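You operate a simulated robot arm through the tools that you are given. There is no shell and no other tool. Be economical: measure what you need, move in short steps, check, and stop when the job is done.

You run a simulated robot arm. Do the job below in one go: nothing can be reset, and whatever is moved stays where it is left.

## Task
Pump the tank up to 6 bar, switch off and unplug the compressor.
Fine: black socket on, then the compressor; both switches off before the plug goes back in its holder.

The check looks at the end state, three seconds after you hand in, the way a careful person would. Anything else that was tipped, shoved, dropped, spilled or broken makes it a failure.

## Robot
A 6-joint arm with a two-finger parallel gripper, fixed in place. Base frame: the origin is at the foot of the arm, x ahead of it, y to its left, z up. Readings come in m, degrees, newtons and seconds.
With the tool pointing down near the work surface it reaches from about 0.3 to 0.8 m from the base axis. Its first joint turns from -166.0 to 166.0 degrees. Payload 3.91 kg.
Tool frame: the origin (TCP) lies between the finger pads and is the grasp point; the fingertips stand 0.03 m ahead of it; z points along the fingers, y is the line along which they close. The gripper opens to 0.11 m. The fingers are 0.02 m wide and 0.01 m thick; the gripper's body (0.048 by 0.112 m) begins 0.055 m behind the TCP.
Orientation is that of the tool frame in the base frame, as a unit quaternion [w, x, y, z]. With the fingers straight down and closing along the base's y, the tool's x points along the base's -x, its y along +y and its z along -z.

## Interface
- The arm moves only by the tool move_arm. Its argument "rows" is one flat list of numbers, 7 for each row, row after row: the shift along the base's x, y, z in cm, then the turn, a rotation vector about the base's x, y, z in degrees, then the finger opening in cm, from 0 to 11. In form: [dx, dy, dz, wx, wy, wz, claw, dx, dy, dz, wx, wy, wz, claw, ...]. A call has 1 to 10 rows; each row shifts and turns the commanded pose from where the row before left it. Rows are played at 5 a second. More than 0.05 m and 8.6 degrees between two rows, or a gripper value outside its range, and nothing of the call is played. Where a pose cannot be reached the arm comes as near as it can. A force on the tool above 60 N (or 10 N above the force at the start of the call, whichever is more), or a blocked arm, ends the call early, and 0.2 s more pass. The fingers move at their own pace (about 0.045 m/s each) and stop on an object; they squeeze with about 44 N. The grip force told is the motor's: it shows also when the fingers shut on nothing. Time passes only in rows, and 0.2 s behind the last, so rows that do not move let the fingers close. The reply holds the time, the measured pose of the TCP, the force on the tool along the base axes, the opening and the grip force, in the units named above and with some noise.
- Cameras (640 x 400 px; columns grow to the right, rows downward): "scene" is fixed at [0.3998, -0.6507, 1.5904]; the picture's right is [1.00, -0.01, 0.00], its down [-0.00, -0.33, -0.94] and it looks along [0.01, 0.94, -0.33] (base axes); focal length 359 px, centre (320, 200). "wrist" rides on the gripper at [-0.036, 0, -0.057] in the tool frame; the picture's right is [0.00, -1.00, 0.00], its down [0.97, 0.00, -0.24] and it looks along [0.24, 0.00, 0.97] (tool axes); focal length 218 px, centre (320, 200).
- snapshot(camera): a new picture of that camera. It takes no simulated time.
- lift_body(by): slides the trunk up (or, below 0, down) by that many m; the arm rides with it, the base frame stays. It gives what a move gives, with no picture.
- pixel_to_xyz(camera, pixels): for up to 12 pixels [column, row] of the newest picture of that camera ("zoom" is the newest enlarged one), the place [x, y, z] in the base frame of the surface seen there, good to about 0.002 m. It takes no simulated time.
- zoom(camera, box): a new picture of the part [left, top, right, bottom] of that camera's present view, enlarged. It takes no simulated time.
- job_done(): hands the job in; it is judged then, once.

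Keep the steps short. Do not move on a guess: measure, check each grasp and each placing, and mend mistakes. In all there are 80 turns and 46 pictures (those below and enlarged ones count). Leave the gripper open and the arm clear of the work at the hand-in unless told otherwise, and finish with a single line.

The tools are called after "Request:" as name(argument=value, ...) on one line, values as JSON. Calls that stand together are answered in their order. move_arm: Moves the arm, as the interface text tells. Its arguments: {"type":"object","properties":{"rows":{"type":"array"}},"required":["rows"]} The other tools are called the same way: lift_body (by) slides the trunk up or down; snapshot (camera) takes a picture; pixel_to_xyz (camera, pixels) gives the place of the surface under pixels of a picture; zoom (camera, box) takes an enlarged picture of a part of a camera's view; job_done () hands the job in.

At the start:

```text
time: 0.0
tcp_pos: [0.1146, 0.3317, 1.4123]
tcp_rot: [0.0, -0.001, 1.0, -0.001]
force: [0.5, 0.7, 0.6]
gripper_width: 0.1101
grip_force: 0.1
trunk travel left (down, up): [-0.55, 0.06]
```

scene: 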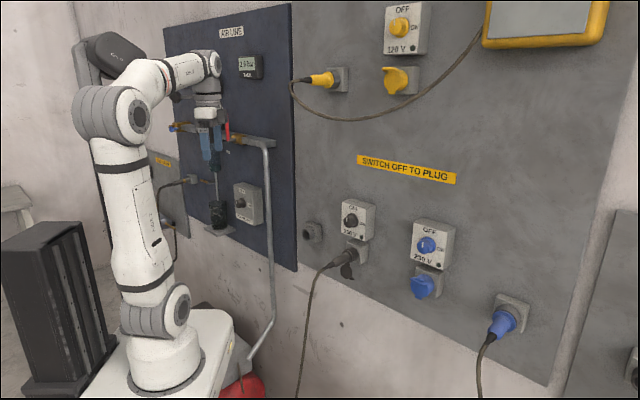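
wrist: 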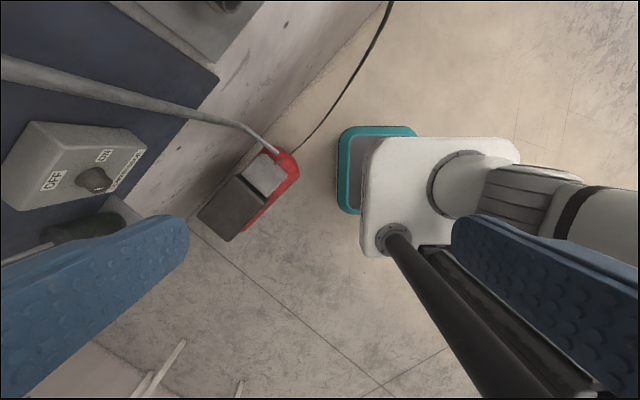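

I see a wall with sockets, a blue panel with a pressure gauge (about 250,66) and a compressor switch (about 248,205). I'll enlarge these first.

Request:
zoom(camera="scene", box=[160, 20, 300, 270])

Request:
zoom(camera="scene", box=[290, 180, 470, 300])

```text
1.60 times, centred on (230, 145) of scene
```

zoom: 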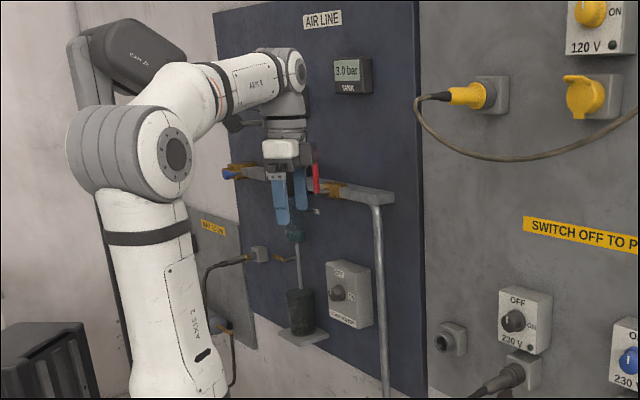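

```text
3.33 times, centred on (380, 240) of scene
```

zoom: 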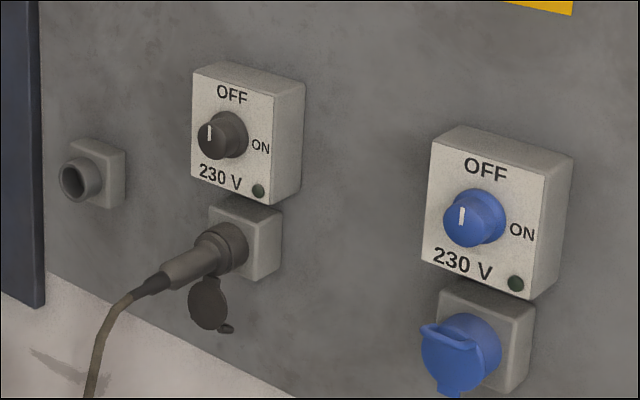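

The gauge reads 3.0 bar and both rotary knobs point to OFF. The black plug sits in its socket, and the holder is at about (312,232). Next I measure these places.

Request:
pixel_to_xyz(camera="zoom", pixels=[[207, 137], [240, 135], [200, 80], [205, 170], [290, 150], [76, 180], [115, 185], [175, 272], [210, 258], [235, 240], [265, 250], [130, 296]])

Request:
pixel_to_xyz(camera="scene", pixels=[[241, 203], [237, 188], [258, 192], [240, 222], [280, 200], [228, 130], [251, 66], [268, 140], [265, 190], [217, 210], [216, 228], [340, 130]])

Request:
zoom(camera="scene", box=[200, 100, 290, 250])

```text
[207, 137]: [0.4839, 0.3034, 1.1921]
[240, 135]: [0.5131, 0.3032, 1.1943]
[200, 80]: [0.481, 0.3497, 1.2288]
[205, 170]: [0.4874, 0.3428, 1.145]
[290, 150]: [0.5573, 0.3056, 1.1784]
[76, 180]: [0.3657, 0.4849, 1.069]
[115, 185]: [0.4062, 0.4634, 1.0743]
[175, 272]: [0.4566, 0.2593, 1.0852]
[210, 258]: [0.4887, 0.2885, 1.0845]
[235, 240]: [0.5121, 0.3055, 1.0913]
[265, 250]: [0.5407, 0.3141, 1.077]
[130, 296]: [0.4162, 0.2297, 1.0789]
```

```text
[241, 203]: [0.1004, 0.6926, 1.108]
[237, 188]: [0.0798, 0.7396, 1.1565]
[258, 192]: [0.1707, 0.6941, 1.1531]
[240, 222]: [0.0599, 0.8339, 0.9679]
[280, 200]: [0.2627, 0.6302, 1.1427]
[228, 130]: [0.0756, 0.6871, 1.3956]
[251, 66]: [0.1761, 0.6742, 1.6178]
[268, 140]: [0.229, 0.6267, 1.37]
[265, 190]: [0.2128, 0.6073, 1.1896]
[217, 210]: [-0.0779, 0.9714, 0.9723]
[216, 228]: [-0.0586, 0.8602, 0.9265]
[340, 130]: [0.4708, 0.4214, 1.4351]
```

```text
2.67 times, centred on (245, 175) of scene
```

zoom: 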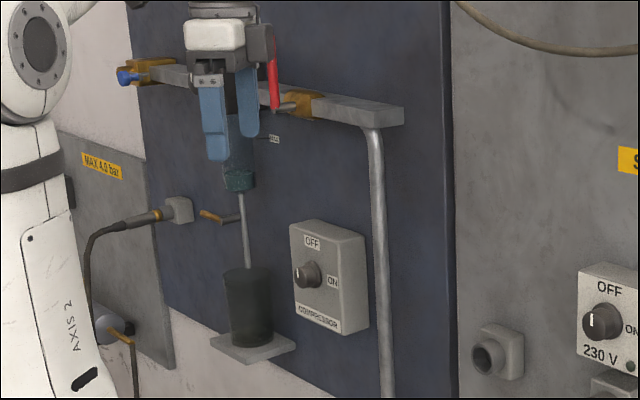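

Next I measure the wall directions and finer points from this enlarged picture (knob, box face, valve).

Request:
pixel_to_xyz(camera="zoom", pixels=[[300, 235], [345, 262], [300, 300], [340, 310], [305, 275], [312, 278], [220, 150], [420, 220], [480, 150], [560, 220], [590, 272], [600, 322]])

Request:
pixel_to_xyz(camera="scene", pixels=[[400, 130], [340, 190], [480, 250], [300, 180], [350, 221], [345, 205], [350, 235], [365, 240]])

```text
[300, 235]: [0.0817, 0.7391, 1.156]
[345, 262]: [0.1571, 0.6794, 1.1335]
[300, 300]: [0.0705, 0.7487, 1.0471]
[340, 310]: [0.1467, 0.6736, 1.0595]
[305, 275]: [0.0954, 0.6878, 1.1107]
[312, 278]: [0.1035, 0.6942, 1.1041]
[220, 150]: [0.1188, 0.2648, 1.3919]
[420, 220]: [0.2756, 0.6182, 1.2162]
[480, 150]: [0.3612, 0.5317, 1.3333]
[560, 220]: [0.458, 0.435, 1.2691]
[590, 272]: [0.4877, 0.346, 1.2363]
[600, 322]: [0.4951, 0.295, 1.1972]
```

```text
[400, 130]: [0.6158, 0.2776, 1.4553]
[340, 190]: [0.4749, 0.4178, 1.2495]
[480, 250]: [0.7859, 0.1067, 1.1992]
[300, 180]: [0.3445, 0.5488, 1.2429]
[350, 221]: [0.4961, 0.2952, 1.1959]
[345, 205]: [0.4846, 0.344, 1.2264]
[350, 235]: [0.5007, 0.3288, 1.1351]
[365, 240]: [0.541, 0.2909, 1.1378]
```

The wall runs at 45° (x+y≈0.893), so its normal is (0.707, 0.707, 0). The knobs stand out about 3 cm from their boxes. I turn the tool 45° about z first, then start tilting it up toward the wall.

Request:
move_arm(rows=[0.7, 0.7, 0, 0, 0, 7.5, 6, 0.7, 0.7, 0, 0, 0, 7.5, 6, 0.7, 0.7, 0, 0, 0, 7.5, 6, 0.7, 0.7, 0, 0, 0, 7.5, 6, 0.7, 0.7, 0, 0, 0, 7.5, 6, 0.7, 0.7, 0, 0, 0, 7.5, 6, 0.5, 0.5, 0, 5.785, -5.785, 0, 6, 0.5, 0.5, 0, 5.785, -5.785, 0, 6, 0.5, 0.5, 0, 5.785, -5.785, 0, 6, 0.5, 0.5, 0, 5.785, -5.785, 0, 6])

```text
time: 2.2
tcp_pos: [0.1765, 0.3934, 1.4113]
tcp_rot: [0.261, -0.367, 0.886, 0.109]
force: [0.1, -0.4, -0.5]
gripper_width: 0.0599
grip_force: 0.1
trunk travel left (down, up): [-0.55, 0.06]
```

The turn went as planned. I finish the tilt with the remaining 57°.

Request:
move_arm(rows=[0, 0, 0, 5.785, -5.785, 0, 6, 0, 0, 0, 5.785, -5.785, 0, 6, 0, 0, 0, 5.785, -5.785, 0, 6, 0, 0, 0, 5.785, -5.785, 0, 6, 0, 0, 0, 5.785, -5.785, 0, 6, 0, 0, 0, 5.785, -5.785, 0, 6, 0, 0, 0, 5.785, -5.785, 0, 6])

Request:
snapshot(camera="wrist")

Request:
snapshot(camera="scene")

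```text
time: 3.8
tcp_pos: [0.1763, 0.3934, 1.4113]
tcp_rot: [0.655, -0.27, 0.652, 0.271]
force: [0.6, -0.3, 0.2]
gripper_width: 0.0598
grip_force: 0.0
trunk travel left (down, up): [-0.55, 0.06]
```

```text
40 pictures are left
```

wrist: 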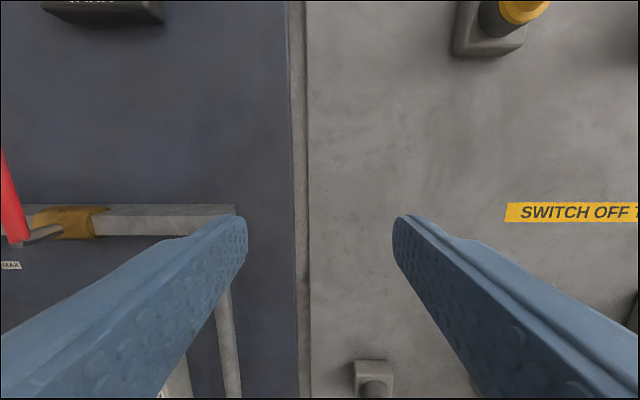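

```text
39 pictures are left
```

scene: 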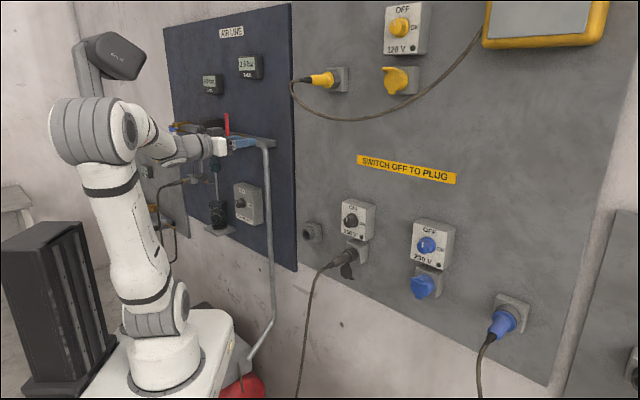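

Tool is now level with the wall. A second gauge is visible at (212,84), so I enlarge that area.

Request:
zoom(camera="scene", box=[165, 50, 285, 125])

Request:
move_arm(rows=[-2.5, 2.5, 0, 0, 0, 0, 6, -2.5, 2.5, 0, 0, 0, 0, 6, -2.5, 2.5, 0, 0, 0, 0, 6, -2.5, 2.5, 0, 0, 0, 0, 6, -2.5, 2.5, 0, 0, 0, 0, 6])

Request:
snapshot(camera="wrist")

```text
5.33 times, centred on (225, 88) of scene
```

zoom: 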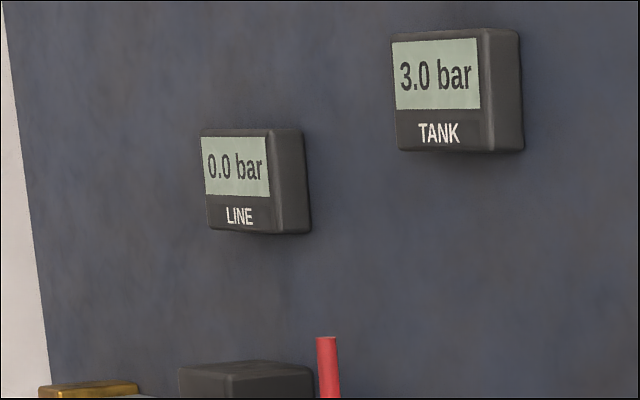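

```text
time: 5.0
tcp_pos: [0.0497, 0.5205, 1.4081]
tcp_rot: [0.654, -0.27, 0.653, 0.27]
force: [-0.2, 0.3, -0.2]
gripper_width: 0.0601
grip_force: 0.1
trunk travel left (down, up): [-0.55, 0.06]
```

```text
37 pictures are left
```

wrist: 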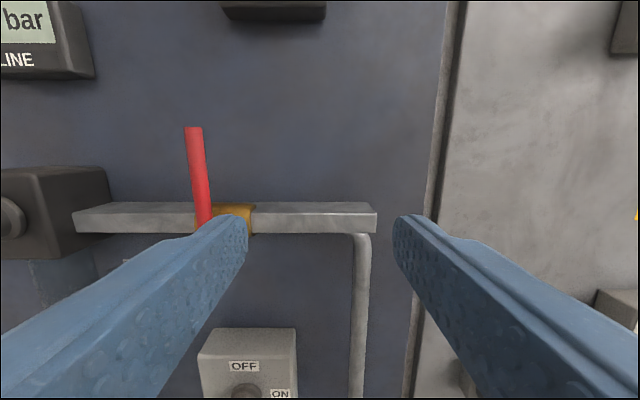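

The red valve lies across the pipe (shut) and the line reads 0.0, so it stays untouched. I go right and down, in front of the black socket's switch (u≈0.14, z≈1.19), staying 15 cm off.

Request:
move_arm(rows=[3.1, -3.1, -2.1, 0, 0, 0, 6, 3.1, -3.1, -2.1, 0, 0, 0, 6, 3.1, -3.1, -2.1, 0, 0, 0, 6, 3.1, -3.1, -2.1, 0, 0, 0, 6, 3.1, -3.1, -2.1, 0, 0, 0, 6, 3.1, -3.1, -2.1, 0, 0, 0, 6, 3.1, -3.1, -2.1, 0, 0, 0, 6, 3.1, -3.1, -2.1, 0, 0, 0, 6, 3.1, -3.1, -2.1, 0, 0, 0, 6, 3.1, -3.1, -1.2, 0, 0, 0, 6])

Request:
snapshot(camera="wrist")

```text
time: 7.2
tcp_pos: [0.3376, 0.335, 1.3068]
tcp_rot: [0.653, -0.27, 0.654, 0.27]
force: [0.1, -0.4, -0.3]
gripper_width: 0.0602
grip_force: 0.0
out of reach, approached as far as the arm can: row 5, 6, 7, 8, 9, 10
trunk travel left (down, up): [-0.55, 0.06]
```

```text
36 pictures are left
```

wrist: 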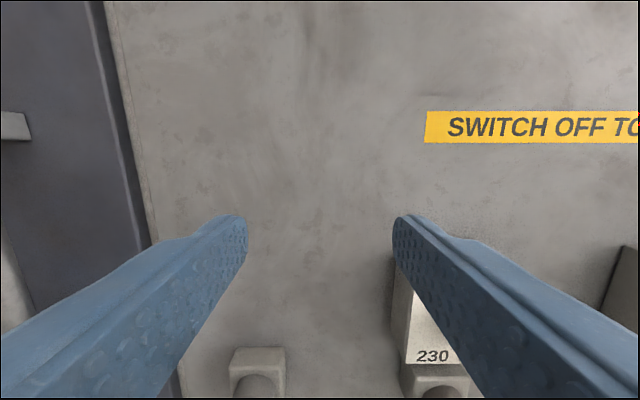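

The arm could not reach low with the trunk this high (now at u≈0, d≈0.476, z≈1.307). I lower the trunk 12 cm; nothing lies below the fingers there.

Request:
lift_body(by=-0.12)

Request:
move_arm(rows=[0, 0, 0, 0, 0, 0, 6])

```text
time: 8.7
tcp_pos: [0.3369, 0.3354, 1.1878]
tcp_rot: [0.654, -0.269, 0.654, 0.269]
force: [0.0, 0.0, -0.8]
gripper_width: 0.06
grip_force: 0.1
trunk travel left (down, up): [-0.43, 0.18]
```

```text
time: 9.1
tcp_pos: [0.3359, 0.3349, 1.1878]
tcp_rot: [0.654, -0.269, 0.654, 0.269]
force: [-0.3, -0.2, -0.2]
gripper_width: 0.06
grip_force: 0.1
trunk travel left (down, up): [-0.43, 0.18]
```

Now at z≈1.188. I shift 14 cm right along the wall and back off about 3 cm.

Request:
move_arm(rows=[1.95, -3.0, 0, 0, 0, 0, 6, 1.95, -3.0, 0, 0, 0, 0, 6, 1.95, -3.0, 0, 0, 0, 0, 6, 1.95, -3.0, 0, 0, 0, 0, 6])

Request:
snapshot(camera="wrist")

```text
time: 10.1
tcp_pos: [0.3347, 0.3224, 1.201]
tcp_rot: [0.654, -0.268, 0.655, 0.267]
force: [0.2, 0.5, 0.3]
gripper_width: 0.0602
grip_force: 0.1
out of reach, approached as far as the arm can: row 1, 2, 3, 4
trunk travel left (down, up): [-0.43, 0.18]
```

```text
35 pictures are left
```

wrist: 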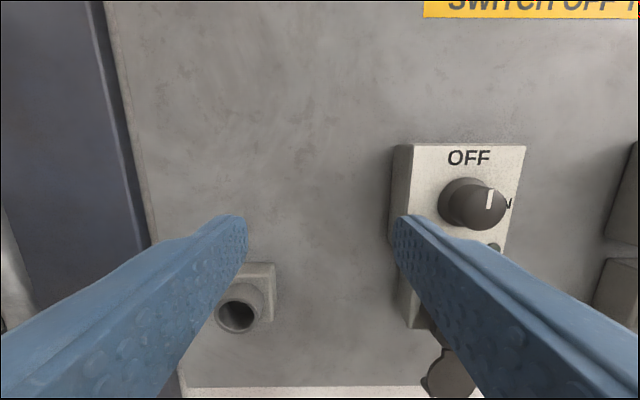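

Still at the inner reach limit. I raise the TCP 15 cm and step right, then lower the trunk further so the arm works higher relative to its shoulder.

Request:
move_arm(rows=[0, 0, 4, 0, 0, 0, 6, 0, 0, 4, 0, 0, 0, 6, 0, 0, 4, 0, 0, 0, 6, 0, 0, 4, 0, 0, 0, 6, 2.0, -3.0, 1, 0, 0, 0, 6, 2.0, -3.0, 0, 0, 0, 0, 6, 2.0, -3.0, 0, 0, 0, 0, 6, 2.0, -2.0, 0, 0, 0, 0, 6])

```text
time: 11.9
tcp_pos: [0.4129, 0.2172, 1.3706]
tcp_rot: [0.654, -0.27, 0.653, 0.27]
force: [-0.2, 1.0, -0.1]
gripper_width: 0.0601
grip_force: 0.0
out of reach, approached as far as the arm can: row 5, 6, 7
trunk travel left (down, up): [-0.43, 0.18]
```

Now at u≈0.138, d≈0.446, z≈1.371. The way down is clear to z≈1.19, so I lower the trunk 18 cm.

Request:
lift_body(by=-0.18)

Request:
snapshot(camera="wrist")

Request:
snapshot(camera="scene")

```text
time: 13.9
tcp_pos: [0.4272, 0.2232, 1.1729]
tcp_rot: [0.639, -0.269, 0.668, 0.27]
force: [-0.4, 0.1, 0.2]
gripper_width: 0.06
grip_force: 0.0
trunk travel left (down, up): [-0.25, 0.36]
```

```text
34 pictures are left
```

wrist: 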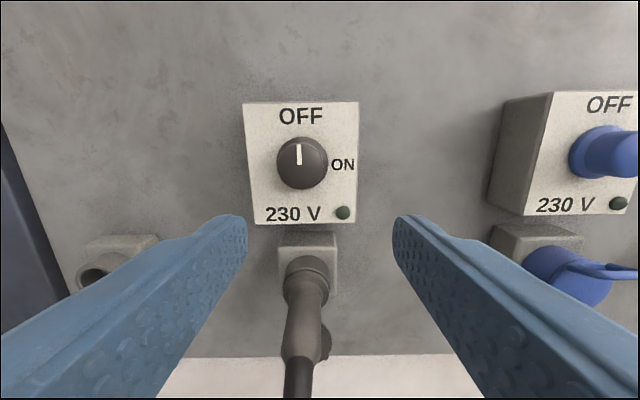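

```text
33 pictures are left
```

scene: 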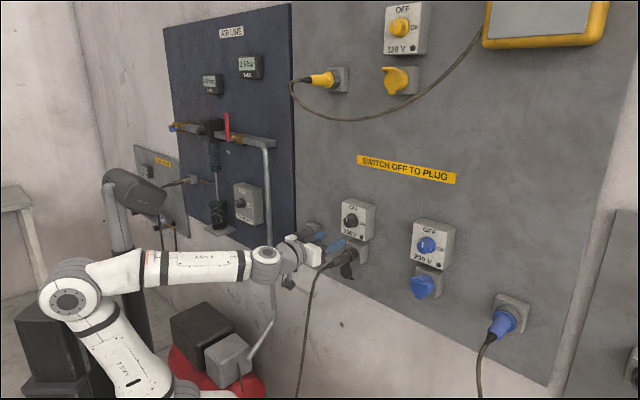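

The pose shifted by about 1.5 cm and tilted 2°. I play a still row to see whether it settles or something touches.

Request:
move_arm(rows=[0, 0, 0, 0, 0, 0, 6, 0, 0, 0, 0, 0, 0, 6])

Request:
zoom(camera="scene", box=[20, 160, 360, 400])

```text
time: 14.5
tcp_pos: [0.426, 0.2227, 1.1723]
tcp_rot: [0.638, -0.269, 0.669, 0.271]
force: [0.3, -0.2, 0.2]
gripper_width: 0.06
grip_force: 0.0
trunk travel left (down, up): [-0.25, 0.36]
```

```text
1.67 times, centred on (190, 280) of scene
```

zoom: 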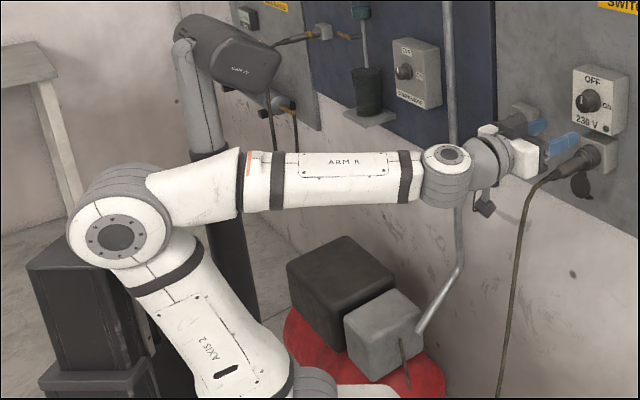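

It stays, so I test whether the arm follows: correct the tilt (about 2.5°), raise to z≈1.19, and pull back to d≈0.445.

Request:
move_arm(rows=[-0.6, -0.6, 0.9, 0.4, -1.2, 0, 6, -0.6, -0.6, 0.9, 0.4, -1.2, 0, 6])

```text
time: 15.1
tcp_pos: [0.4252, 0.2224, 1.176]
tcp_rot: [0.637, -0.274, 0.665, 0.277]
force: [0.5, 0.4, -0.8]
gripper_width: 0.0602
grip_force: 0.0
trunk travel left (down, up): [-0.25, 0.36]
```

The arm hardly follows, so something is in contact. I measure elbow, cabinet and wrist positions to find where.

Request:
pixel_to_xyz(camera="zoom", pixels=[[118, 237], [90, 262], [60, 268], [60, 310], [110, 305], [210, 240], [160, 235], [450, 180], [452, 220], [485, 208], [440, 240], [232, 130]])

Request:
snapshot(camera="scene")

```text
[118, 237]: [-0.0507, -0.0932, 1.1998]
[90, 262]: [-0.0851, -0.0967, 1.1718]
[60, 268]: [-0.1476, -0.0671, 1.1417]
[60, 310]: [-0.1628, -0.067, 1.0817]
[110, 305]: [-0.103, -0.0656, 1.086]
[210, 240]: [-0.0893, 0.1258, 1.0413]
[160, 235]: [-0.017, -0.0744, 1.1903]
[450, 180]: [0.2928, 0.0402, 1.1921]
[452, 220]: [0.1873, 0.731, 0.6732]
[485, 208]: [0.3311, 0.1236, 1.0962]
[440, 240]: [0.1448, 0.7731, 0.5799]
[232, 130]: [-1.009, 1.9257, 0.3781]
```

```text
31 pictures are left
```

scene: 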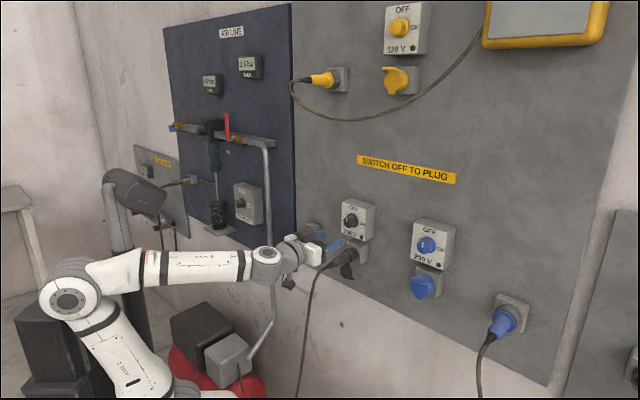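

The elbow seems close to the black cabinet behind the arm. I enlarge that region to see what it is and if they touch.

Request:
zoom(camera="scene", box=[0, 225, 230, 400])

```text
2.29 times, centred on (115, 312) of scene
```

zoom: 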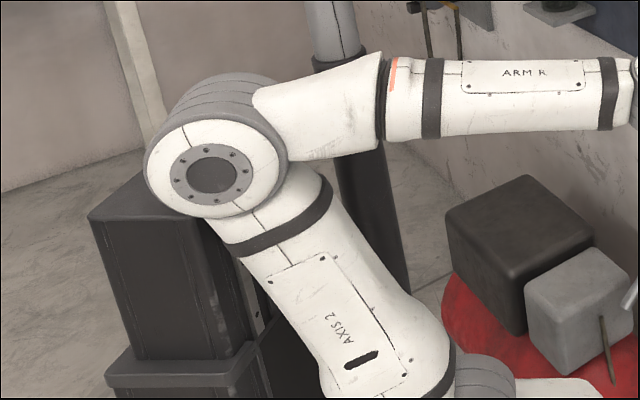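

The black column is the robot's own lift, and the elbow is leaning on it. I raise the trunk 10 cm to free the elbow. The arm then works lower relative to its shoulder and nearer the wall.

Request:
lift_body(by=0.1)

Request:
move_arm(rows=[0.5, 0.5, 0, 0, 0, 0, 6, 0.5, 0.5, 0, 0, 0, 0, 6])

```text
time: 16.4
tcp_pos: [0.4139, 0.2111, 1.2957]
tcp_rot: [0.657, -0.269, 0.651, 0.269]
force: [-1.0, -0.4, -0.4]
gripper_width: 0.06
grip_force: 0.0
trunk travel left (down, up): [-0.35, 0.26]
```

```text
time: 17.0
tcp_pos: [0.4121, 0.2178, 1.3063]
tcp_rot: [0.668, -0.27, 0.639, 0.268]
force: [0.3, 0.1, 0.3]
gripper_width: 0.0601
grip_force: 0.0
trunk travel left (down, up): [-0.35, 0.26]
```

The command kept my earlier tilt correction, so I undo it. I also move to d≈0.48 and down to z≈1.20 in steps.

Request:
move_arm(rows=[1.0, 1.0, 0, -0.8, 2.4, 0, 6, 1.0, 1.0, -2, 0, 0, 0, 6, 0.5, 0.5, -3, 0, 0, 0, 6, 0, 0, -3, 0, 0, 0, 6, 0, 0, -2.8, 0, 0, 0, 6])

Request:
snapshot(camera="wrist")

```text
time: 18.2
tcp_pos: [0.4356, 0.2417, 1.1999]
tcp_rot: [0.654, -0.27, 0.653, 0.27]
force: [0.4, 0.4, 0.6]
gripper_width: 0.0598
grip_force: 0.0
trunk travel left (down, up): [-0.35, 0.26]
```

```text
29 pictures are left
```

wrist: 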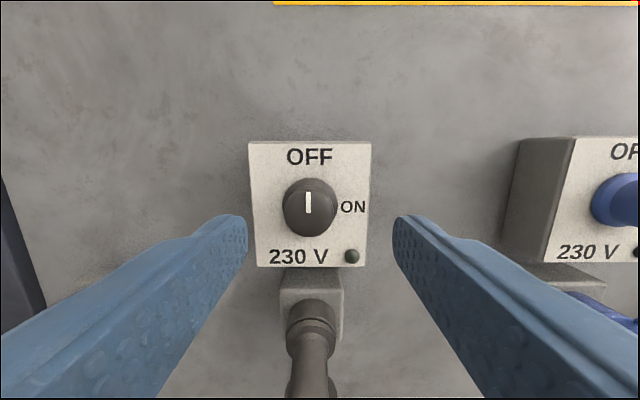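

Now well aligned, pose exact. I measure the knob (about 309,208), the box face and the plug.

Request:
pixel_to_xyz(camera="wrist", pixels=[[309, 190], [286, 207], [332, 207], [309, 212], [309, 232], [260, 205], [360, 225], [292, 335], [333, 335], [311, 320], [310, 345], [311, 295]])

```text
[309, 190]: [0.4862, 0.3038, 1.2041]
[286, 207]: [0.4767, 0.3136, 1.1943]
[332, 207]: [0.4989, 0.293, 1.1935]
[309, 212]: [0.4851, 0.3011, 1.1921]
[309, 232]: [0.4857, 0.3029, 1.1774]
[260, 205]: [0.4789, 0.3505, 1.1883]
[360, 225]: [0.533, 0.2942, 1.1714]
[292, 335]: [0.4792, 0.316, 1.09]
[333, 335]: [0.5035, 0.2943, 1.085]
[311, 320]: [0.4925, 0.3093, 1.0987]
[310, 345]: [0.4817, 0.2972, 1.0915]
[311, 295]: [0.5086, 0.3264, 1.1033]
```

The knob is centred at u≈0.1305, z≈1.191, about 3 cm wide, with its front at d≈0.556 and the box face at d≈0.586. I centre and advance to d≈0.547 with the fingers either side, then close.

Request:
move_arm(rows=[-0.47, 0.47, -0.9, 0, 0, 0, 6, 1.6, 1.6, 0, 0, 0, 0, 6, 1.6, 1.6, 0, 0, 0, 0, 6, 1.6, 1.6, 0, 0, 0, 0, 6, 0, 0, 0, 0, 0, 0, 6])

Request:
snapshot(camera="wrist")

```text
time: 19.4
tcp_pos: [0.4803, 0.2947, 1.1913]
tcp_rot: [0.654, -0.269, 0.654, 0.269]
force: [-0.2, 0.1, -0.6]
gripper_width: 0.06
grip_force: 0.0
trunk travel left (down, up): [-0.35, 0.26]
```

```text
28 pictures are left
```

wrist: 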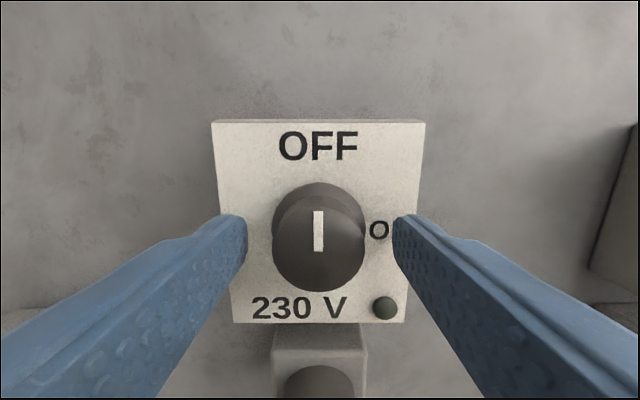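

Centred on the knob. Closing.

Request:
move_arm(rows=[0, 0, 0, 0, 0, 0, 2, 0, 0, 0, 0, 0, 0, 2, 0, 0, 0, 0, 0, 0, 2])

```text
time: 20.2
tcp_pos: [0.4772, 0.2959, 1.1909]
tcp_rot: [0.654, -0.27, 0.653, 0.27]
force: [-1.9, 2.3, 0.2]
gripper_width: 0.0337
grip_force: 45.3
trunk travel left (down, up): [-0.35, 0.26]
```

The knob is gripped (3.4 cm, 45 N, small forces). I turn it clockwise 82°.

Request:
move_arm(rows=[0, 0, 0, 5.785, 5.785, 0, 2, 0, 0, 0, 5.785, 5.785, 0, 2, 0, 0, 0, 5.785, 5.785, 0, 2, 0, 0, 0, 5.785, 5.785, 0, 2, 0, 0, 0, 5.785, 5.785, 0, 2, 0, 0, 0, 5.785, 5.785, 0, 2, 0, 0, 0, 5.785, 5.785, 0, 2, 0, 0, 0, 5.785, 5.785, 0, 2, 0, 0, 0, 5.785, 5.785, 0, 2, 0, 0, 0, 5.785, 5.785, 0, 2])

Request:
zoom(camera="scene", box=[290, 180, 470, 300])

```text
time: 22.4
tcp_pos: [0.4795, 0.2941, 1.1907]
tcp_rot: [0.315, 0.226, 0.672, 0.631]
force: [1.4, 0.1, -6.2]
gripper_width: 0.0336
grip_force: 45.5
trunk travel left (down, up): [-0.35, 0.26]
```

```text
3.33 times, centred on (380, 240) of scene
```

zoom: 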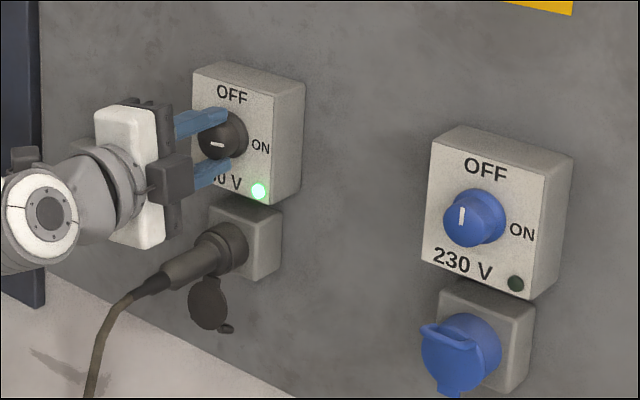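

The lamp is green and the knob points to ON. I open and back straight off.

Request:
move_arm(rows=[0, 0, 0, 0, 0, 0, 6, 0, 0, 0, 0, 0, 0, 6, -1.6, -1.6, 0, 0, 0, 0, 6, -1.6, -1.6, 0, 0, 0, 0, 6, -1.2, -1.2, 0, 0, 0, 0, 6])

Request:
move_arm(rows=[0, 0, 1, -5.785, -5.785, 0, 6, 0, 0, 1, -5.785, -5.785, 0, 6, 0, 0, 1, -5.785, -5.785, 0, 6, 0, 0, 1, -5.785, -5.785, 0, 6, 0, 0, 1, -5.785, -5.785, 0, 6, 0, 0, 1, -5.785, -5.785, 0, 6, 0, 0, 1, -5.785, -5.785, 0, 6, 0, 0, 1, -5.785, -5.785, 0, 6, 0, 0, 1, -5.785, -5.785, 0, 6, 0, 0, 1, -5.785, -5.785, 0, 6])

```text
time: 23.6
tcp_pos: [0.4343, 0.2512, 1.1909]
tcp_rot: [0.316, 0.225, 0.672, 0.631]
force: [0.6, -0.6, -0.7]
gripper_width: 0.0602
grip_force: 0.1
trunk travel left (down, up): [-0.35, 0.26]
```

```text
time: 25.8
tcp_pos: [0.4341, 0.249, 1.2913]
tcp_rot: [0.654, -0.271, 0.653, 0.268]
force: [0.1, 1.1, -0.2]
gripper_width: 0.0598
grip_force: 0.2
trunk travel left (down, up): [-0.35, 0.26]
```

Clear and straight again. I move left along the wall toward the compressor switch, keeping d≈0.48.

Request:
move_arm(rows=[-3.1, 3.1, -0.5, 0, 0, 0, 6, -3.1, 3.1, -0.5, 0, 0, 0, 6, -3.1, 3.1, -0.5, 0, 0, 0, 6, -3.1, 3.1, -0.5, 0, 0, 0, 6, -3.1, 3.1, -0.5, 0, 0, 0, 6, -3.1, 3.1, -1, 0, 0, 0, 6, -3.1, 3.1, -1, 0, 0, 0, 6, -3.1, 3.1, -1, 0, 0, 0, 6, -3.2, 2.8, -1, 0, 0, 0, 6, -3.2, 2.8, -1, 0, 0, 0, 6])

Request:
snapshot(camera="wrist")

```text
time: 28.0
tcp_pos: [0.1208, 0.5541, 1.2156]
tcp_rot: [0.654, -0.27, 0.653, 0.269]
force: [-0.6, -0.5, -0.7]
gripper_width: 0.0601
grip_force: 0.1
trunk travel left (down, up): [-0.35, 0.26]
```

```text
26 pictures are left
```

wrist: 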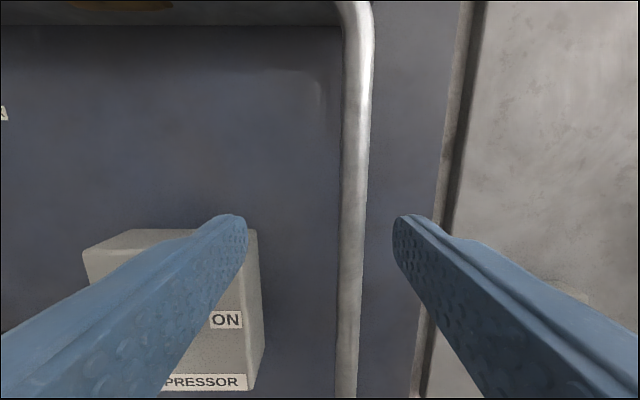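

No obstacle. I go on left 10.5 cm and down to about z=1.15 with a little back-off, then look.

Request:
move_arm(rows=[-2.9, 2.1, -2.2, 0, 0, 0, 6, -2.9, 2.1, -2.2, 0, 0, 0, 6, -2.8, 2.0, -2.1, 0, 0, 0, 6])

Request:
snapshot(camera="wrist")

```text
time: 28.8
tcp_pos: [0.0352, 0.6159, 1.1497]
tcp_rot: [0.655, -0.269, 0.653, 0.269]
force: [-0.1, 0.3, 0.3]
gripper_width: 0.0599
grip_force: 0.1
trunk travel left (down, up): [-0.35, 0.26]
```

```text
25 pictures are left
```

wrist: 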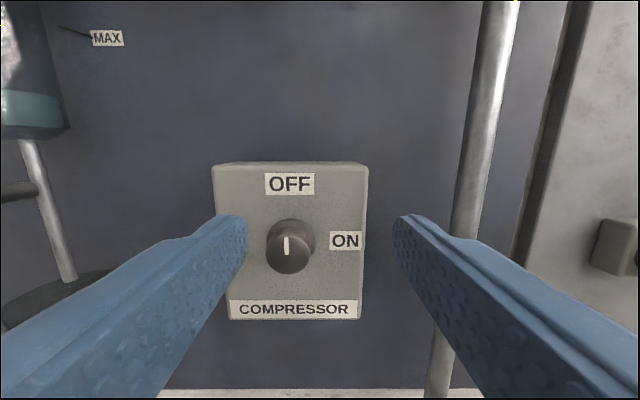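

The compressor knob is in view at about (290,247). I measure it plus the cup and drain tube on the left.

Request:
pixel_to_xyz(camera="wrist", pixels=[[267, 247], [311, 250], [288, 230], [288, 272], [288, 255], [225, 200], [350, 280], [45, 295], [95, 280], [50, 210], [60, 130], [20, 188]])

```text
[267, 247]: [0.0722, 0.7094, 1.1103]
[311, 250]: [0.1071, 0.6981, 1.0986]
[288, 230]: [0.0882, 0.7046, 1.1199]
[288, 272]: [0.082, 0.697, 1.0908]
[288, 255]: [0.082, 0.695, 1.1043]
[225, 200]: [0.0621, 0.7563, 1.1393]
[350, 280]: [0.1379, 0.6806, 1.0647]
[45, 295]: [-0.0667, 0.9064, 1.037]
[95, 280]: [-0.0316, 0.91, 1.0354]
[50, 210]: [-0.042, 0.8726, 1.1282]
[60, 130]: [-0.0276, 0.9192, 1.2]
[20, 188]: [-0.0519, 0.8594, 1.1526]
```

Knob centre is u≈-0.434, z≈1.1055, front d≈0.549, face d≈0.579. I centre, advance to d≈0.541, then look.

Request:
move_arm(rows=[-0.83, 0.83, -2.2, 0, 0, 0, 6, -0.82, 0.82, -2.2, 0, 0, 0, 6, 1.9, 1.9, 0, 0, 0, 0, 6, 1.9, 1.9, 0, 0, 0, 0, 6, 1.9, 1.9, 0, 0, 0, 0, 6, 0, 0, 0, 0, 0, 0, 6])

Request:
snapshot(camera="wrist")

```text
time: 30.2
tcp_pos: [0.0768, 0.6914, 1.1072]
tcp_rot: [0.654, -0.27, 0.654, 0.27]
force: [0.0, -0.5, 0.5]
gripper_width: 0.0598
grip_force: 0.0
trunk travel left (down, up): [-0.35, 0.26]
```

```text
24 pictures are left
```

wrist: 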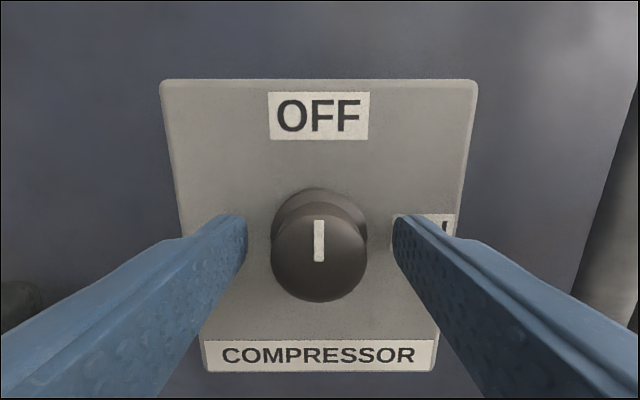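

Centred between the fingers. I close on the knob.

Request:
move_arm(rows=[0, 0, 0, 0, 0, 0, 2, 0, 0, 0, 0, 0, 0, 2, 0, 0, 0, 0, 0, 0, 2])

Request:
zoom(camera="scene", box=[165, 40, 285, 115])

```text
time: 31.0
tcp_pos: [0.0746, 0.6915, 1.1083]
tcp_rot: [0.654, -0.269, 0.654, 0.269]
force: [-6.2, -5.6, -2.1]
gripper_width: 0.0348
grip_force: 44.6
trunk travel left (down, up): [-0.35, 0.26]
```

```text
5.33 times, centred on (225, 78) of scene
```

zoom: 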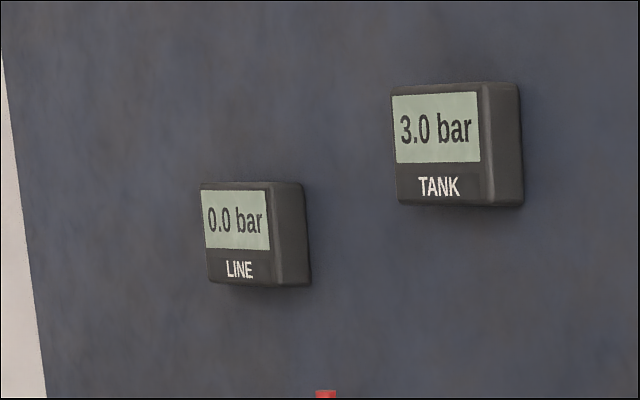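

Gripped (3.5 cm, 45 N), tank still at 3.0 bar. I turn the compressor on, 82° clockwise, and read the gauge.

Request:
move_arm(rows=[0, 0, 0, 5.785, 5.785, 0, 2, 0, 0, 0, 5.785, 5.785, 0, 2, 0, 0, 0, 5.785, 5.785, 0, 2, 0, 0, 0, 5.785, 5.785, 0, 2, 0, 0, 0, 5.785, 5.785, 0, 2, 0, 0, 0, 5.785, 5.785, 0, 2, 0, 0, 0, 5.785, 5.785, 0, 2, 0, 0, 0, 5.785, 5.785, 0, 2, 0, 0, 0, 5.785, 5.785, 0, 2, 0, 0, 0, 5.785, 5.785, 0, 2])

Request:
zoom(camera="scene", box=[165, 40, 315, 240])

```text
time: 33.2
tcp_pos: [0.0766, 0.6884, 1.106]
tcp_rot: [0.316, 0.225, 0.673, 0.63]
force: [-4.0, -28.5, -27.6]
gripper_width: 0.034
grip_force: 45.2
trunk travel left (down, up): [-0.35, 0.26]
```

```text
2.00 times, centred on (240, 140) of scene
```

zoom: 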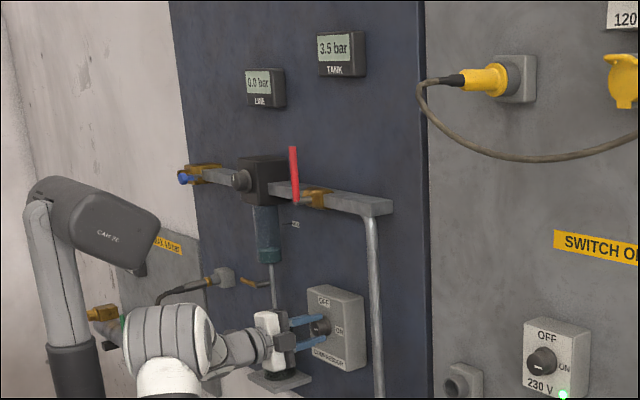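

It runs: 3.5 bar at t=33.2. The knob stays held, with some side force. I wait 1.0 s and read again for the rate.

Request:
move_arm(rows=[0, 0, 0, 0, 0, 0, 2, 0, 0, 0, 0, 0, 0, 2, 0, 0, 0, 0, 0, 0, 2, 0, 0, 0, 0, 0, 0, 2])

Request:
zoom(camera="scene", box=[165, 40, 285, 115])

```text
time: 34.2
tcp_pos: [0.0771, 0.6892, 1.1071]
tcp_rot: [0.316, 0.224, 0.673, 0.63]
force: [-5.4, -26.4, -28.6]
gripper_width: 0.0338
grip_force: 44.9
trunk travel left (down, up): [-0.35, 0.26]
```

```text
5.33 times, centred on (225, 78) of scene
```

zoom: 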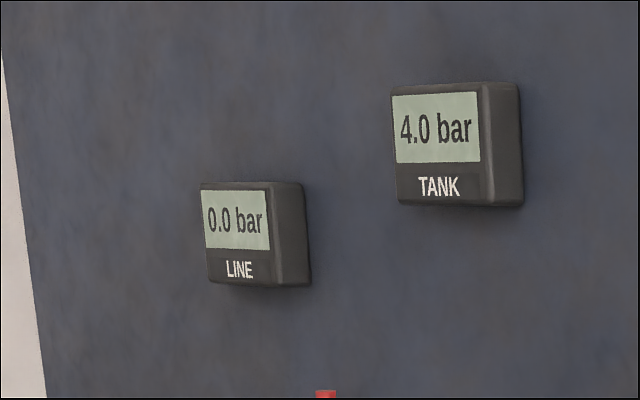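

The rate is 0.5 bar/s, so the motor came on at t≈32.2, about 1.2 s into the turn. 6.0 bar falls at t≈38.2, so I should start turning back at about t=37.0. I wait 2.2 s and check.

Request:
move_arm(rows=[0, 0, 0, 0, 0, 0, 2, 0, 0, 0, 0, 0, 0, 2, 0, 0, 0, 0, 0, 0, 2, 0, 0, 0, 0, 0, 0, 2, 0, 0, 0, 0, 0, 0, 2, 0, 0, 0, 0, 0, 0, 2, 0, 0, 0, 0, 0, 0, 2, 0, 0, 0, 0, 0, 0, 2, 0, 0, 0, 0, 0, 0, 2, 0, 0, 0, 0, 0, 0, 2])

Request:
zoom(camera="scene", box=[165, 40, 285, 115])

```text
time: 36.4
tcp_pos: [0.0769, 0.6863, 1.1065]
tcp_rot: [0.317, 0.225, 0.673, 0.629]
force: [-8.1, -25.9, -30.4]
gripper_width: 0.0336
grip_force: 44.6
trunk travel left (down, up): [-0.35, 0.26]
```

```text
5.33 times, centred on (225, 78) of scene
```

zoom: 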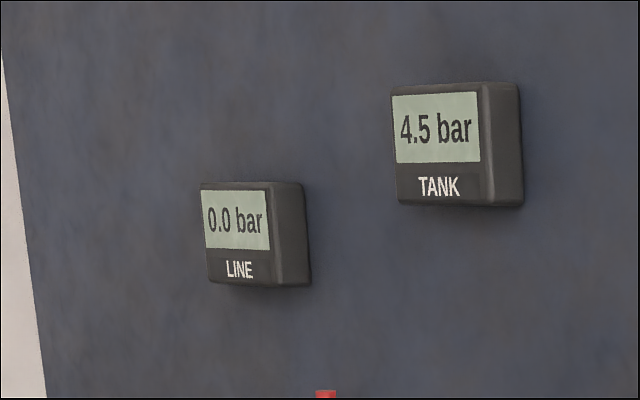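

It reads 4.5, so the display likely steps in 0.5 bar or the rate slows, and my rate needs refining. I watch for the 4.5→5.0 change in short waits.

Request:
move_arm(rows=[0, 0, 0, 0, 0, 0, 2, 0, 0, 0, 0, 0, 0, 2])

Request:
zoom(camera="scene", box=[165, 40, 285, 115])

```text
time: 37.0
tcp_pos: [0.0764, 0.6883, 1.1052]
tcp_rot: [0.316, 0.225, 0.673, 0.629]
force: [-7.4, -27.4, -29.8]
gripper_width: 0.0335
grip_force: 45.1
trunk travel left (down, up): [-0.35, 0.26]
```

```text
5.33 times, centred on (225, 78) of scene
```

zoom: 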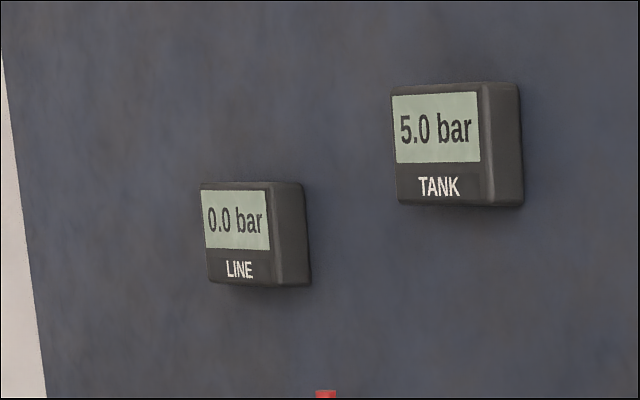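

The change came between 36.4 and 37.0, so the rate is about 0.35–0.4 bar/s with readings rounded to 0.5. I wait to t≈37.8 and read again.

Request:
move_arm(rows=[0, 0, 0, 0, 0, 0, 2, 0, 0, 0, 0, 0, 0, 2, 0, 0, 0, 0, 0, 0, 2])

Request:
zoom(camera="scene", box=[165, 40, 285, 115])

```text
time: 37.8
tcp_pos: [0.0777, 0.6882, 1.1061]
tcp_rot: [0.317, 0.224, 0.673, 0.629]
force: [-6.7, -26.9, -29.5]
gripper_width: 0.0337
grip_force: 45.1
trunk travel left (down, up): [-0.35, 0.26]
```

```text
5.33 times, centred on (225, 78) of scene
```

zoom: 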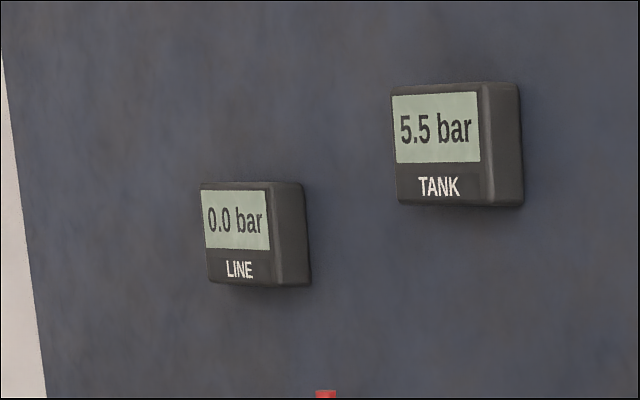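

It changed to 5.5 before t=37.8. That puts true 6.0 bar at about t=39.4, and the turn-off takes effect about 1.2 s in. I wait one row (to 38.2), then turn back anticlockwise.

Request:
move_arm(rows=[0, 0, 0, 0, 0, 0, 2])

Request:
move_arm(rows=[0, 0, 0, -5.785, -5.785, 0, 2, 0, 0, 0, -5.785, -5.785, 0, 2, 0, 0, 0, -5.785, -5.785, 0, 2, 0, 0, 0, -5.785, -5.785, 0, 2, 0, 0, 0, -5.785, -5.785, 0, 2, 0, 0, 0, -5.785, -5.785, 0, 2, 0, 0, 0, -5.785, -5.785, 0, 2, 0, 0, 0, -5.785, -5.785, 0, 2, 0, 0, 0, -5.785, -5.785, 0, 2, 0, 0, 0, -5.785, -5.785, 0, 2])

Request:
zoom(camera="scene", box=[165, 40, 315, 240])

```text
time: 38.2
tcp_pos: [0.0764, 0.6885, 1.1063]
tcp_rot: [0.317, 0.225, 0.673, 0.629]
force: [-8.0, -26.8, -30.1]
gripper_width: 0.0333
grip_force: 45.1
trunk travel left (down, up): [-0.35, 0.26]
```

```text
time: 40.4
tcp_pos: [0.0744, 0.6914, 1.1074]
tcp_rot: [0.654, -0.27, 0.653, 0.269]
force: [-9.0, -6.7, -16.5]
gripper_width: 0.0338
grip_force: 44.7
trunk travel left (down, up): [-0.35, 0.26]
```

```text
2.00 times, centred on (240, 140) of scene
```

zoom: 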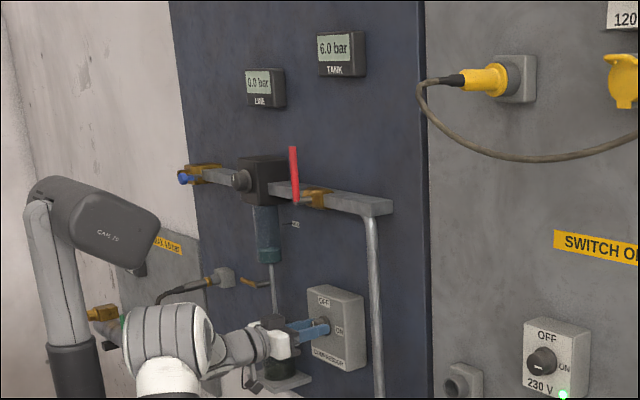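

The tank reads 6.0 bar. I release, back off straight, and check the knob and the gauge.

Request:
move_arm(rows=[0, 0, 0, 0, 0, 0, 6, 0, 0, 0, 0, 0, 0, 6, -1.6, -1.6, 0, 0, 0, 0, 6, -1.6, -1.6, 0, 0, 0, 0, 6, -1.6, -1.6, 0, 0, 0, 0, 6, -0.9, -0.9, 0, 0, 0, 0, 6])

Request:
snapshot(camera="wrist")

Request:
zoom(camera="scene", box=[165, 40, 285, 115])

```text
time: 41.8
tcp_pos: [0.0193, 0.633, 1.1085]
tcp_rot: [0.654, -0.269, 0.654, 0.269]
force: [0.0, 0.6, 0.0]
gripper_width: 0.0596
grip_force: 0.0
trunk travel left (down, up): [-0.35, 0.26]
```

```text
16 pictures are left
```

wrist: 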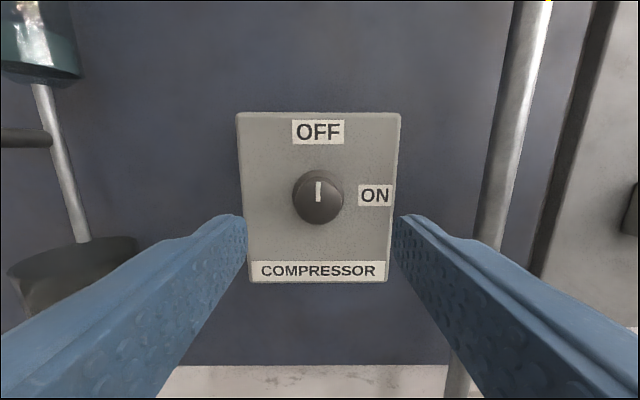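

```text
5.33 times, centred on (225, 78) of scene
```

zoom: 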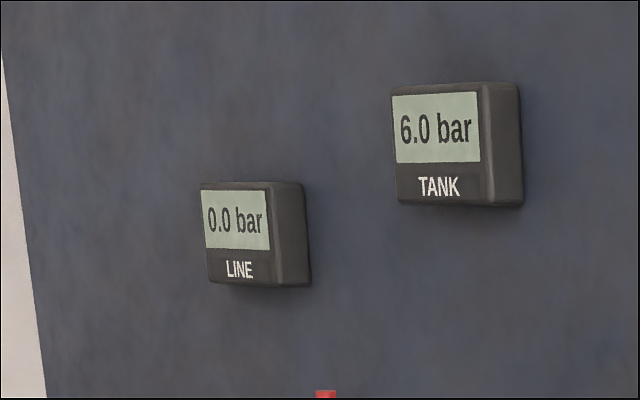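

The compressor is OFF and the tank holds 6.0. I travel back right, the same way, to the black socket's switch.

Request:
move_arm(rows=[3.2, -2.6, 2.3, 0, 0, 0, 6, 3.2, -2.6, 2.3, 0, 0, 0, 6, 3.2, -2.6, 2.3, 0, 0, 0, 6, 3.2, -2.6, 2.3, 0, 0, 0, 6, 3.1, -3.1, 1.2, 0, 0, 0, 6, 3.1, -3.1, 1.2, 0, 0, 0, 6, 3.1, -3.1, 1.2, 0, 0, 0, 6, 3.1, -3.1, 1.2, 0, 0, 0, 6, 3.1, -3.1, 1.2, 0, 0, 0, 6, 3.1, -3.1, 1.2, 0, 0, 0, 6])

Request:
move_arm(rows=[3.35, -3.15, 0, 0, 0, 0, 6, 3.35, -3.15, 0, 0, 0, 0, 6, 3.35, -3.15, 0, 0, 0, 0, 6, 0, 0, -2.7, 0, 0, 0, 6, 0, 0, -2.7, 0, 0, 0, 6, 0, 0, -2.7, 0, 0, 0, 6])

```text
time: 44.0
tcp_pos: [0.3332, 0.3431, 1.2703]
tcp_rot: [0.654, -0.27, 0.654, 0.27]
force: [0.5, -0.2, -0.1]
gripper_width: 0.0601
grip_force: 0.0
trunk travel left (down, up): [-0.35, 0.26]
```

```text
time: 45.4
tcp_pos: [0.4353, 0.2477, 1.1911]
tcp_rot: [0.653, -0.269, 0.654, 0.27]
force: [0.1, -0.2, -1.0]
gripper_width: 0.0603
grip_force: 0.0
trunk travel left (down, up): [-0.35, 0.26]
```

In front of the knob (u≈0.133, z≈1.191). I advance to d≈0.547 and close.

Request:
move_arm(rows=[1.4, 1.7, 0, 0, 0, 0, 6, 1.5, 1.5, 0, 0, 0, 0, 6, 1.5, 1.5, 0, 0, 0, 0, 6, 0, 0, 0, 0, 0, 0, 6, 0, 0, 0, 0, 0, 0, 2, 0, 0, 0, 0, 0, 0, 2, 0, 0, 0, 0, 0, 0, 2])

Request:
move_arm(rows=[0, 0, 0, -5.785, -5.785, 0, 2, 0, 0, 0, -5.785, -5.785, 0, 2, 0, 0, 0, -5.785, -5.785, 0, 2, 0, 0, 0, -5.785, -5.785, 0, 2, 0, 0, 0, -5.785, -5.785, 0, 2, 0, 0, 0, -5.785, -5.785, 0, 2, 0, 0, 0, -5.785, -5.785, 0, 2, 0, 0, 0, -5.785, -5.785, 0, 2, 0, 0, 0, -5.785, -5.785, 0, 2, 0, 0, 0, -5.785, -5.785, 0, 2])

Request:
zoom(camera="scene", box=[290, 180, 470, 300])

```text
time: 47.0
tcp_pos: [0.4784, 0.2955, 1.1913]
tcp_rot: [0.654, -0.269, 0.654, 0.27]
force: [5.7, -2.8, 1.5]
gripper_width: 0.0335
grip_force: 45.4
trunk travel left (down, up): [-0.35, 0.26]
```

```text
time: 49.2
tcp_pos: [0.4787, 0.2955, 1.1902]
tcp_rot: [0.672, -0.632, 0.315, -0.225]
force: [3.2, 4.9, 6.4]
gripper_width: 0.0334
grip_force: 45.2
trunk travel left (down, up): [-0.35, 0.26]
```

```text
3.33 times, centred on (380, 240) of scene
```

zoom: 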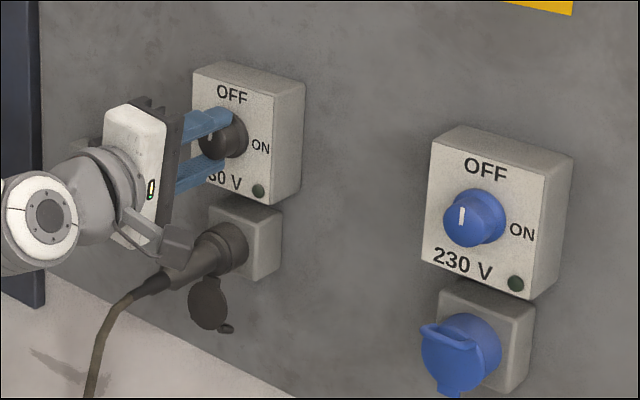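

The lamp is dark and the knob is at OFF. I open, back off, then rotate back.

Request:
move_arm(rows=[0, 0, 0, 0, 0, 0, 6, 0, 0, 0, 0, 0, 0, 6, -1.6, -1.6, 0, 0, 0, 0, 6, -1.6, -1.6, 0, 0, 0, 0, 6, -1.2, -1.2, 0, 0, 0, 0, 6])

Request:
move_arm(rows=[0, 0, 0, 5.785, 5.785, 0, 6, 0, 0, 0, 5.785, 5.785, 0, 6, 0, 0, 0, 5.785, 5.785, 0, 6, 0, 0, 0, 5.785, 5.785, 0, 6, 0, 0, 0, 5.785, 5.785, 0, 6, 0, 0, 0, 5.785, 5.785, 0, 6, 0, 0, 0, 5.785, 5.785, 0, 6, 0, 0, 0, 5.785, 5.785, 0, 6, 0, 0, 0, 5.785, 5.785, 0, 6, 0, 0, 0, 5.785, 5.785, 0, 6])

Request:
snapshot(camera="wrist")

Request:
zoom(camera="scene", box=[290, 200, 400, 290])

```text
time: 50.4
tcp_pos: [0.4352, 0.2518, 1.1909]
tcp_rot: [0.672, -0.631, 0.315, -0.225]
force: [-0.5, 0.2, 0.4]
gripper_width: 0.06
grip_force: 0.1
trunk travel left (down, up): [-0.35, 0.26]
```

```text
time: 52.6
tcp_pos: [0.4332, 0.2522, 1.1907]
tcp_rot: [0.654, -0.268, 0.654, 0.27]
force: [-0.9, 0.4, 1.0]
gripper_width: 0.0601
grip_force: 0.0
trunk travel left (down, up): [-0.35, 0.26]
```

```text
13 pictures are left
```

wrist: 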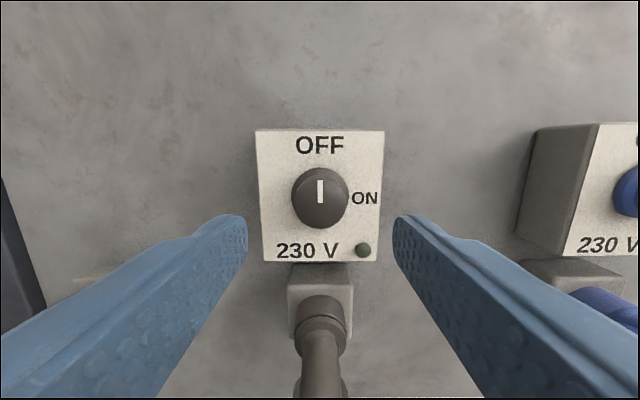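

```text
4.44 times, centred on (345, 245) of scene
```

zoom: 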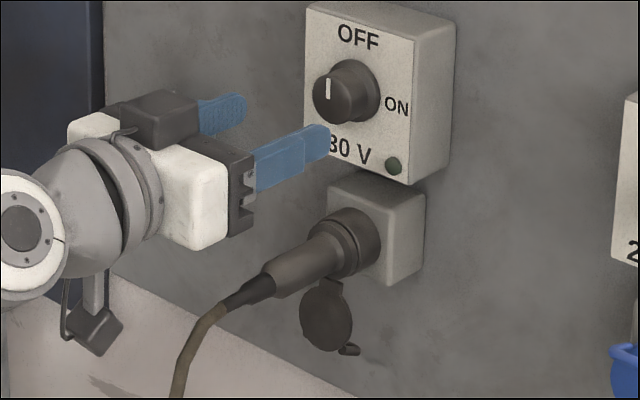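

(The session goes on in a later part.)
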